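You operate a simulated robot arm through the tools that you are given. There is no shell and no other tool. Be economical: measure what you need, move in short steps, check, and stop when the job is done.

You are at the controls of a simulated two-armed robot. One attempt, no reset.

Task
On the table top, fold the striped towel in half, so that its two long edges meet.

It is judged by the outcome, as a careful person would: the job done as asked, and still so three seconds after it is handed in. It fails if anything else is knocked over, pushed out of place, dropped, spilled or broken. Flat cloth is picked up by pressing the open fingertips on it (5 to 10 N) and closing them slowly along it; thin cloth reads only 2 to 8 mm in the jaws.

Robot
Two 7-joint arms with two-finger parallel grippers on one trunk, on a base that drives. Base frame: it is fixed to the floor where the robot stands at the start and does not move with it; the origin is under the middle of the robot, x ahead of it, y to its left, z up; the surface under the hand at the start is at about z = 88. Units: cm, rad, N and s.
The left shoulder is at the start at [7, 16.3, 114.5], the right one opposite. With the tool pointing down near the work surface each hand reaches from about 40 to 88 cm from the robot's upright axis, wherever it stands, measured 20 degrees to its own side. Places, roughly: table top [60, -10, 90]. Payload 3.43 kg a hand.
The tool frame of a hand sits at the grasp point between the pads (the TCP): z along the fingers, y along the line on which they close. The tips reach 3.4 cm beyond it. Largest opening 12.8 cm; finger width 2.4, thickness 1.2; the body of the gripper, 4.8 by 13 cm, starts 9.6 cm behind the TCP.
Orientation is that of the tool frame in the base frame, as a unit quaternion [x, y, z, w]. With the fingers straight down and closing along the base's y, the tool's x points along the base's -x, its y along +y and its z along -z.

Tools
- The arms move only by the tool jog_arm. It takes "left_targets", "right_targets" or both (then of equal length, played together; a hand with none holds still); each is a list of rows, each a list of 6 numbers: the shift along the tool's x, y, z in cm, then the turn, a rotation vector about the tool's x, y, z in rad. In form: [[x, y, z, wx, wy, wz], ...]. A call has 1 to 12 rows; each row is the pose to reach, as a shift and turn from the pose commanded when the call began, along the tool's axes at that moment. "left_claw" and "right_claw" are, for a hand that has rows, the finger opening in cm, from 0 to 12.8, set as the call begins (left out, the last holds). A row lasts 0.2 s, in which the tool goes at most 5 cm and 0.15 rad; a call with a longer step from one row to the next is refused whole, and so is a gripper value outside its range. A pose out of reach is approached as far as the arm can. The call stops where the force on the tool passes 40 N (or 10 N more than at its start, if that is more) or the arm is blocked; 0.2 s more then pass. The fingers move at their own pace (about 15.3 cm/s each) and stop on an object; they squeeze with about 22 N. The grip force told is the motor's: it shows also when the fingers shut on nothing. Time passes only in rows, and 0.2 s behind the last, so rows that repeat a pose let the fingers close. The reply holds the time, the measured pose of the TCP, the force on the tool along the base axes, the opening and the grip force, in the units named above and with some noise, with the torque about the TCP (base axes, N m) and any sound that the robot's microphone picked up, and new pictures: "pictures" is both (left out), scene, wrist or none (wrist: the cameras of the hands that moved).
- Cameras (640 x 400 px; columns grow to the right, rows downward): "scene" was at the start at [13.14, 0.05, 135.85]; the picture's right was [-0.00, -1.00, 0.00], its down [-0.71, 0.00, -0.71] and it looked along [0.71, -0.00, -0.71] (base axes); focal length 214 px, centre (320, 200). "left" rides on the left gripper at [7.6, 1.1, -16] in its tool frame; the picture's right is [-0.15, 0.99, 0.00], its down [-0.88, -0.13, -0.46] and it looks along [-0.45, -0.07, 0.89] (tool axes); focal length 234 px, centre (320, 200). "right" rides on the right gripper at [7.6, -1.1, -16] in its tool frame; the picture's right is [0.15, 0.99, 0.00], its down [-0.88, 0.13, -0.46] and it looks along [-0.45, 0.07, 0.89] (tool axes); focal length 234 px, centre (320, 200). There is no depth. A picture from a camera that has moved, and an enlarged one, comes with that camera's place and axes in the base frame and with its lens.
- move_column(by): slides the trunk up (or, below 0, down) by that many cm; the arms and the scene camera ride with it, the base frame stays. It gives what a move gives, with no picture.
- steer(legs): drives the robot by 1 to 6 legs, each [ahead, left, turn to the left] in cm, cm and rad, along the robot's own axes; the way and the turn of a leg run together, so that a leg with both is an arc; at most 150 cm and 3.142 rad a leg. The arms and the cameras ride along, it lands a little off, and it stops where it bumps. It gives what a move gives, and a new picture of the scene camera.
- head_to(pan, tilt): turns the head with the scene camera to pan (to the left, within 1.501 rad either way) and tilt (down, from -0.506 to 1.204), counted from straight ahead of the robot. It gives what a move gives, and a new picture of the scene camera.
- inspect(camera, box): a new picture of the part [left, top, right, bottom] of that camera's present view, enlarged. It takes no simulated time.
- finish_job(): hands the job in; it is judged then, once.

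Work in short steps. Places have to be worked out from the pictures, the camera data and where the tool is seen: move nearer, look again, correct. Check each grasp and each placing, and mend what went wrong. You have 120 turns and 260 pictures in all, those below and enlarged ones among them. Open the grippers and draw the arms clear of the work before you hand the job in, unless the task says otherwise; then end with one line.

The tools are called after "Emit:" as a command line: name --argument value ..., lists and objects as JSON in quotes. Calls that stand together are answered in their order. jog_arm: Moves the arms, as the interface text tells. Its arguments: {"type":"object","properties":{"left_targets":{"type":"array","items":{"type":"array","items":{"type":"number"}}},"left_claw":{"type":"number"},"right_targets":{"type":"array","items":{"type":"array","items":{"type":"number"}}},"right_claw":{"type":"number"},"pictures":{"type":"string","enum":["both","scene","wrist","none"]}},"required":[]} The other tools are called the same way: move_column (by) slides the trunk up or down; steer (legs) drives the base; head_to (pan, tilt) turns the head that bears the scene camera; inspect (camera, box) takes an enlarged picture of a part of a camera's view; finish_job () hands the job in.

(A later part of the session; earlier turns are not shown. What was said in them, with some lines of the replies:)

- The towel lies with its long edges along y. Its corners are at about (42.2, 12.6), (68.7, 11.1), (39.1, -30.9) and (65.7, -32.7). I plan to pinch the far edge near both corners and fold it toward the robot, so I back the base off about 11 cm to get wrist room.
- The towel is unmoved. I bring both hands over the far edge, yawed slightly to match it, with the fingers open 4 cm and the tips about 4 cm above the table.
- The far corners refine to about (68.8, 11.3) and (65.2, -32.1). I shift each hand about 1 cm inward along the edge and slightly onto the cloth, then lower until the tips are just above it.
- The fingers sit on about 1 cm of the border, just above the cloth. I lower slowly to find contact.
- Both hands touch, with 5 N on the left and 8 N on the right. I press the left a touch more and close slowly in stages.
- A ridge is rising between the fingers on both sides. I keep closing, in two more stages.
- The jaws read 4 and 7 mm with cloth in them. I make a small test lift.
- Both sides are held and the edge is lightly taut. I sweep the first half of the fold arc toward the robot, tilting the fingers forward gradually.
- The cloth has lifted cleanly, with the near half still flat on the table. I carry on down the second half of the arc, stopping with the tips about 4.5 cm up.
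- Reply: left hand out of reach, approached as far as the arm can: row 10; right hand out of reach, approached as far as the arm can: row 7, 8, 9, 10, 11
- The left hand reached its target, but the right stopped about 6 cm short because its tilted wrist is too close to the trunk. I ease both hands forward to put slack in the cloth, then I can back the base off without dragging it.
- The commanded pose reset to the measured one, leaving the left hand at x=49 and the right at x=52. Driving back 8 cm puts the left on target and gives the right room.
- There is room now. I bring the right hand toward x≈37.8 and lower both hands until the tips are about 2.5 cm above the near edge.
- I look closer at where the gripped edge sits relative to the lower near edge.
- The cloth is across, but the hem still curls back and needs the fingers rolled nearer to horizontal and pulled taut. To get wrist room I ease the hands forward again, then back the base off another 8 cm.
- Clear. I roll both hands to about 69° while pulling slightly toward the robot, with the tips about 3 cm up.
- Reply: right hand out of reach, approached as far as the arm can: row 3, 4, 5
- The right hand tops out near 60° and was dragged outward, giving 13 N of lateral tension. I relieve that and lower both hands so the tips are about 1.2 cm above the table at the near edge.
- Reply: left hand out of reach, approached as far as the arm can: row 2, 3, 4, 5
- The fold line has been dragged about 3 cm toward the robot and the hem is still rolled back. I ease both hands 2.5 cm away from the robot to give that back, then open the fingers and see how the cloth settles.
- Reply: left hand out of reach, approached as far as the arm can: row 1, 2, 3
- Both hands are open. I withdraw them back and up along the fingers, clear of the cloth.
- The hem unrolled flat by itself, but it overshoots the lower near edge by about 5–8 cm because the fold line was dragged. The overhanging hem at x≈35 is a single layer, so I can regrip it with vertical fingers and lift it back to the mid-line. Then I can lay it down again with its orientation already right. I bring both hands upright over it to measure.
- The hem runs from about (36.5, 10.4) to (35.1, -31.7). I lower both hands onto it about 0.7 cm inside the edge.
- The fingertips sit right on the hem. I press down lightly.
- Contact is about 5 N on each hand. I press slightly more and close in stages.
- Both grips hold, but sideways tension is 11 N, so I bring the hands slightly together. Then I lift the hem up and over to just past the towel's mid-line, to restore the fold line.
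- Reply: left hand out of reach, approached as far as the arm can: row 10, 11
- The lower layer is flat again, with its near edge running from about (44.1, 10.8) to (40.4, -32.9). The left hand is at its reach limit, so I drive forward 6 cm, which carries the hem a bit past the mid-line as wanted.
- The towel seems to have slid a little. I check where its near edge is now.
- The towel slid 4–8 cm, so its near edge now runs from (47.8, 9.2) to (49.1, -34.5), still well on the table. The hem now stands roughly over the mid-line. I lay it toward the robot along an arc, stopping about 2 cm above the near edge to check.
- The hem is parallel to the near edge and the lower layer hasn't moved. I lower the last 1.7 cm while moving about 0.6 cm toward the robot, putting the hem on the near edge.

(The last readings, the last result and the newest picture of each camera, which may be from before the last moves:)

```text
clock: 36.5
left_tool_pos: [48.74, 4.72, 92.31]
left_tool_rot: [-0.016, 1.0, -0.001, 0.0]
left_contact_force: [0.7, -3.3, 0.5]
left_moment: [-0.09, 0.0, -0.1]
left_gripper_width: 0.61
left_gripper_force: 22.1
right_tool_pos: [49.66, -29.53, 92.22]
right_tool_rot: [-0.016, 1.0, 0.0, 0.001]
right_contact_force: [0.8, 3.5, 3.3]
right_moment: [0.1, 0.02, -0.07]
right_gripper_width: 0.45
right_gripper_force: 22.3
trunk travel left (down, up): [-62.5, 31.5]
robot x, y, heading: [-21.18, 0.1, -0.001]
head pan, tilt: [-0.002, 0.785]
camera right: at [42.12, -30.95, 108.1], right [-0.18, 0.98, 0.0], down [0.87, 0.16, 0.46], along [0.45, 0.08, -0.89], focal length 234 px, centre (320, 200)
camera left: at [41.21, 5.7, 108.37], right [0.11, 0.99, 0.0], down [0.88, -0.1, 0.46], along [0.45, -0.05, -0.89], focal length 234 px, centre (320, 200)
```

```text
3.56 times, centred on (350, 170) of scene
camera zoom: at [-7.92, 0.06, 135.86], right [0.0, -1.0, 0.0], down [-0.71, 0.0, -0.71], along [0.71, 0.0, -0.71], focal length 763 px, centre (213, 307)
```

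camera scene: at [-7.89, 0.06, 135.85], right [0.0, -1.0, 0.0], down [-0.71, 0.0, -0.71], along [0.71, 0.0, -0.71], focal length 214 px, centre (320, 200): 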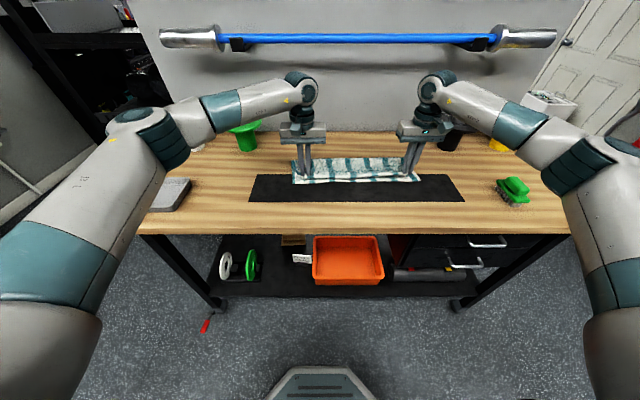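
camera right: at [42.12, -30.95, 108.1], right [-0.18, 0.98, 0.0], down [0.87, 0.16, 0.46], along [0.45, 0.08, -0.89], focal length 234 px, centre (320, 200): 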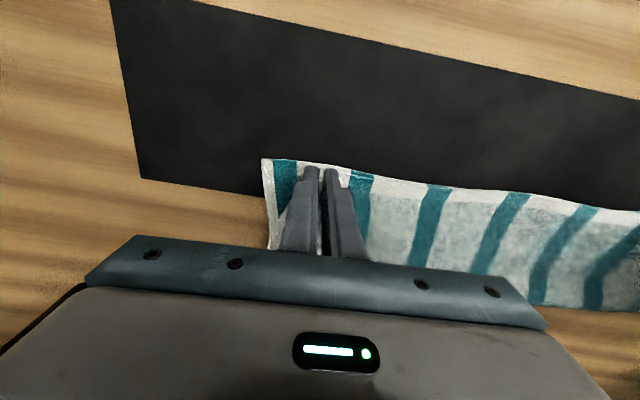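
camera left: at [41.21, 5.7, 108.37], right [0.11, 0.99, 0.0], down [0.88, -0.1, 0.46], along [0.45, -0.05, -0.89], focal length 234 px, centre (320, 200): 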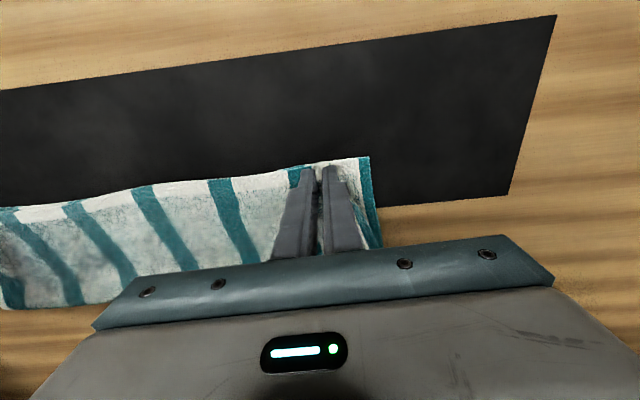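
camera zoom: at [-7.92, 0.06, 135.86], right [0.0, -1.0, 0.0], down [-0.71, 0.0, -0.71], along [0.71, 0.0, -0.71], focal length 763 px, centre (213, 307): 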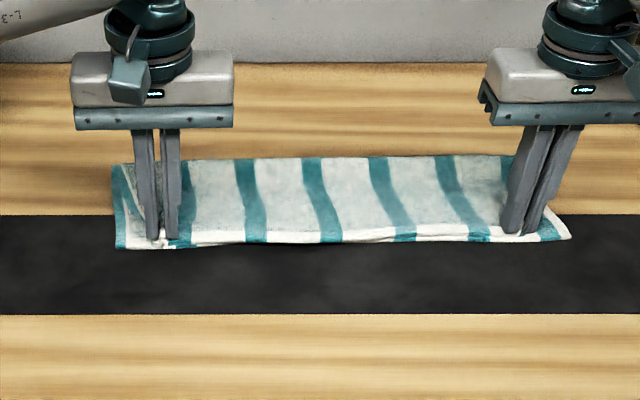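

The edges coincide. I open the fingers gently so the gathered cloth spreads out.

Emit:
jog_arm --left_targets '[[0, 0, 0.1, 0, 0, 0], [0, 0, 0.1, 0, 0, 0], [0, 0, 0.1, 0, 0, 0]]' --right_targets '[[0, 0, 0, 0, 0, 0], [0, 0, 0, 0, 0, 0], [0, 0, 0, 0, 0, 0]]' --left_claw 3.5 --right_claw 3.5 --pictures "none"

Emit:
jog_arm --left_targets '[[0, 0, -1.5, 0, 0, 0], [0, 0, -4, 0, 0, 0], [0, 0, -8, 0, 0, 0], [0, 0, -12, 0, 0, 0], [0, 0, -12, 0, 0, 0]]' --right_targets '[[0, 0, -1.5, 0, 0, 0], [0, 0, -4, 0, 0, 0], [0, 0, -8, 0, 0, 0], [0, 0, -12, 0, 0, 0], [0, 0, -12, 0, 0, 0]]'

Emit:
inspect --camera "scene" --box '[260, 140, 440, 200]'

```text
clock: 37.3
left_tool_pos: [48.91, 4.63, 92.23]
left_tool_rot: [-0.017, 1.0, 0.0, 0.0]
left_contact_force: [0.3, -0.3, 1.0]
left_moment: [-0.01, 0.0, -0.01]
left_gripper_width: 3.46
left_gripper_force: 0.0
right_tool_pos: [49.85, -29.61, 92.18]
right_tool_rot: [-0.017, 1.0, -0.001, 0.001]
right_contact_force: [-0.1, -0.4, 1.3]
right_moment: [0.02, 0.03, -0.02]
right_gripper_width: 3.46
right_gripper_force: 0.1
trunk travel left (down, up): [-62.5, 31.5]
robot x, y, heading: [-21.35, -0.07, -0.001]
head pan, tilt: [-0.002, 0.785]
```

```text
clock: 38.5
left_tool_pos: [48.91, 4.58, 104.18]
left_tool_rot: [-0.016, 1.0, 0.0, -0.001]
left_contact_force: [-0.5, 0.1, 0.5]
left_moment: [-0.01, 0.03, 0.01]
left_gripper_width: 3.51
left_gripper_force: 0.0
right_tool_pos: [49.65, -29.74, 104.11]
right_tool_rot: [-0.016, 1.0, 0.001, 0.0]
right_contact_force: [0.6, 0.8, -0.7]
right_moment: [-0.02, 0.03, 0.0]
right_gripper_width: 3.5
right_gripper_force: 0.1
trunk travel left (down, up): [-62.5, 31.5]
robot x, y, heading: [-20.77, -0.11, -0.0]
head pan, tilt: [-0.002, 0.785]
camera scene: at [-7.77, 0.02, 135.83], right [0.0, -1.0, 0.0], down [-0.71, 0.0, -0.71], along [0.71, 0.0, -0.71], focal length 214 px, centre (320, 200)
camera right: at [42.2, -31.12, 120.05], right [-0.18, 0.98, 0.0], down [0.88, 0.16, 0.46], along [0.45, 0.08, -0.89], focal length 234 px, centre (320, 200)
camera left: at [41.24, 5.63, 120.22], right [0.11, 0.99, 0.0], down [0.89, -0.1, 0.45], along [0.45, -0.05, -0.89], focal length 234 px, centre (320, 200)
```

scene: 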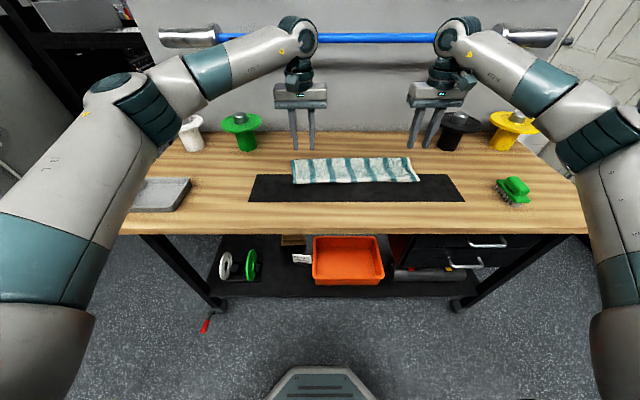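
right: 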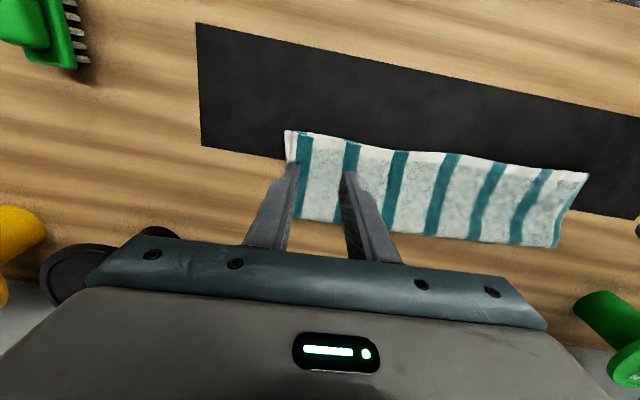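
left: 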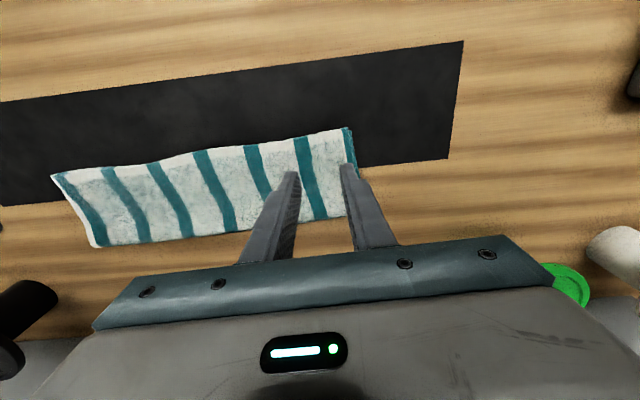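

```text
3.56 times, centred on (350, 170) of scene
camera zoom: at [-7.77, 0.02, 135.83], right [0.0, -1.0, 0.0], down [-0.71, 0.0, -0.71], along [0.71, 0.0, -0.71], focal length 763 px, centre (213, 307)
```

zoom: 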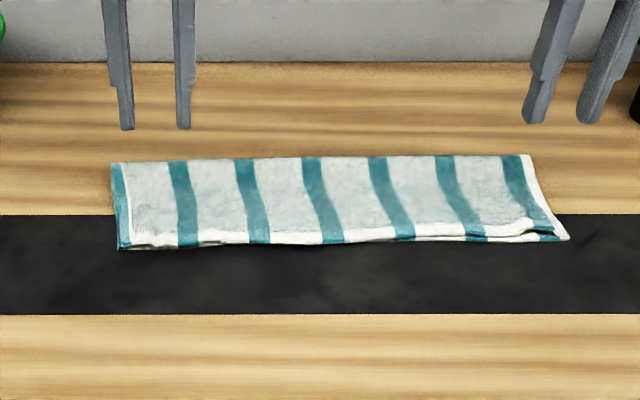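

The fold looks good. I zoom in on the ends to judge how closely the edges meet.

Emit:
inspect --camera "right" --box '[260, 100, 420, 200]'

Emit:
inspect --camera "left" --box '[220, 100, 380, 200]'

Emit:
inspect --camera "scene" --box '[370, 150, 430, 190]'

```text
4.00 times, centred on (340, 150) of right
camera zoom: at [42.2, -31.12, 120.05], right [-0.18, 0.98, 0.0], down [0.88, 0.16, 0.46], along [0.45, 0.08, -0.89], focal length 937 px, centre (240, 400)
```

zoom: 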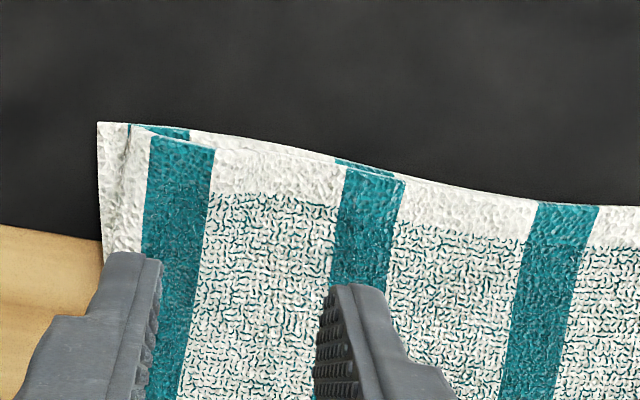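

```text
4.00 times, centred on (300, 150) of left
camera zoom: at [41.24, 5.63, 120.22], right [0.11, 0.99, 0.0], down [0.89, -0.1, 0.45], along [0.45, -0.05, -0.89], focal length 937 px, centre (400, 400)
```

zoom: 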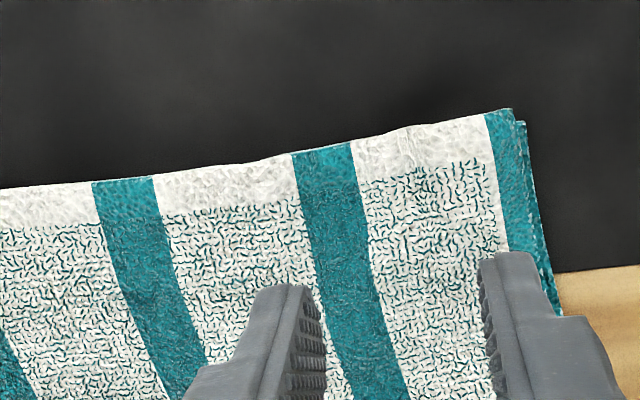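

```text
10.00 times, centred on (400, 170) of scene
camera zoom: at [-7.77, 0.02, 135.83], right [0.0, -1.0, 0.0], down [-0.71, 0.0, -0.71], along [0.71, 0.0, -0.71], focal length 2145 px, centre (-480, 500)
```

zoom: 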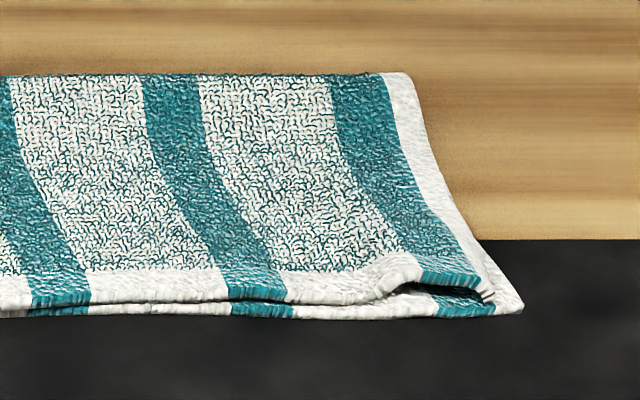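

Both long edges meet within about a centimetre and the towel lies flat. I draw the arms farther up and back, then make a last check.

Emit:
jog_arm --left_targets '[[0, 0, -3, 0, 0, 0], [3, 0, -5, 0, 0, 0], [7, 0, -6, 0, 0, 0], [11, 0, -6, 0, 0, 0], [14, 0, -6, 0, 0, 0], [14, 0, -6, 0, 0, 0]]' --right_targets '[[0, 0, -3, 0, 0, 0], [3, 0, -5, 0, 0, 0], [7, 0, -6, 0, 0, 0], [11, 0, -6, 0, 0, 0], [14, 0, -6, 0, 0, 0], [14, 0, -6, 0, 0, 0]]' --pictures "scene"

```text
clock: 39.9
left_tool_pos: [34.96, 4.21, 110.12]
left_tool_rot: [-0.016, 1.0, 0.0, -0.001]
left_contact_force: [0.7, -0.4, -0.2]
left_moment: [0.02, 0.01, -0.03]
left_gripper_width: 3.5
left_gripper_force: 0.1
right_tool_pos: [35.87, -30.03, 110.09]
right_tool_rot: [-0.016, 1.0, 0.0, 0.001]
right_contact_force: [-0.2, -0.5, -0.6]
right_moment: [0.03, 0.01, 0.0]
right_gripper_width: 3.49
right_gripper_force: 0.0
trunk travel left (down, up): [-62.5, 31.5]
robot x, y, heading: [-21.06, 0.08, -0.002]
head pan, tilt: [-0.002, 0.785]
camera scene: at [-7.78, 0.08, 135.84], right [0.0, -1.0, 0.0], down [-0.71, 0.0, -0.71], along [0.71, 0.0, -0.71], focal length 214 px, centre (320, 200)
```

scene: 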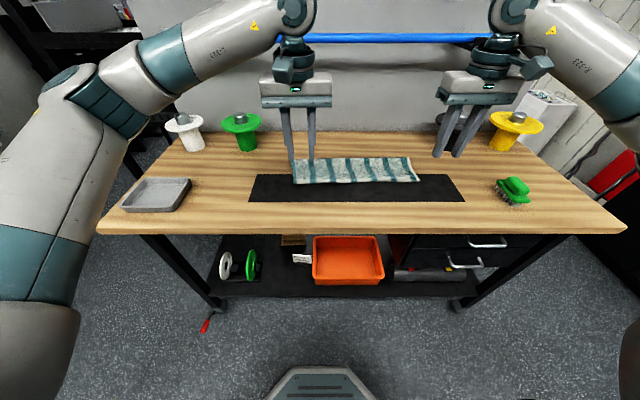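

The towel lies folded and undisturbed, the arms are clear and everything else is in place. I hand the job in.

Emit:
finish_job

```text
The job is handed in.
```

The striped towel is folded in half on the table top, its two long edges meeting within about a centimetre; it ended up a few centimetres farther from the robot than it started, and nothing else was disturbed.
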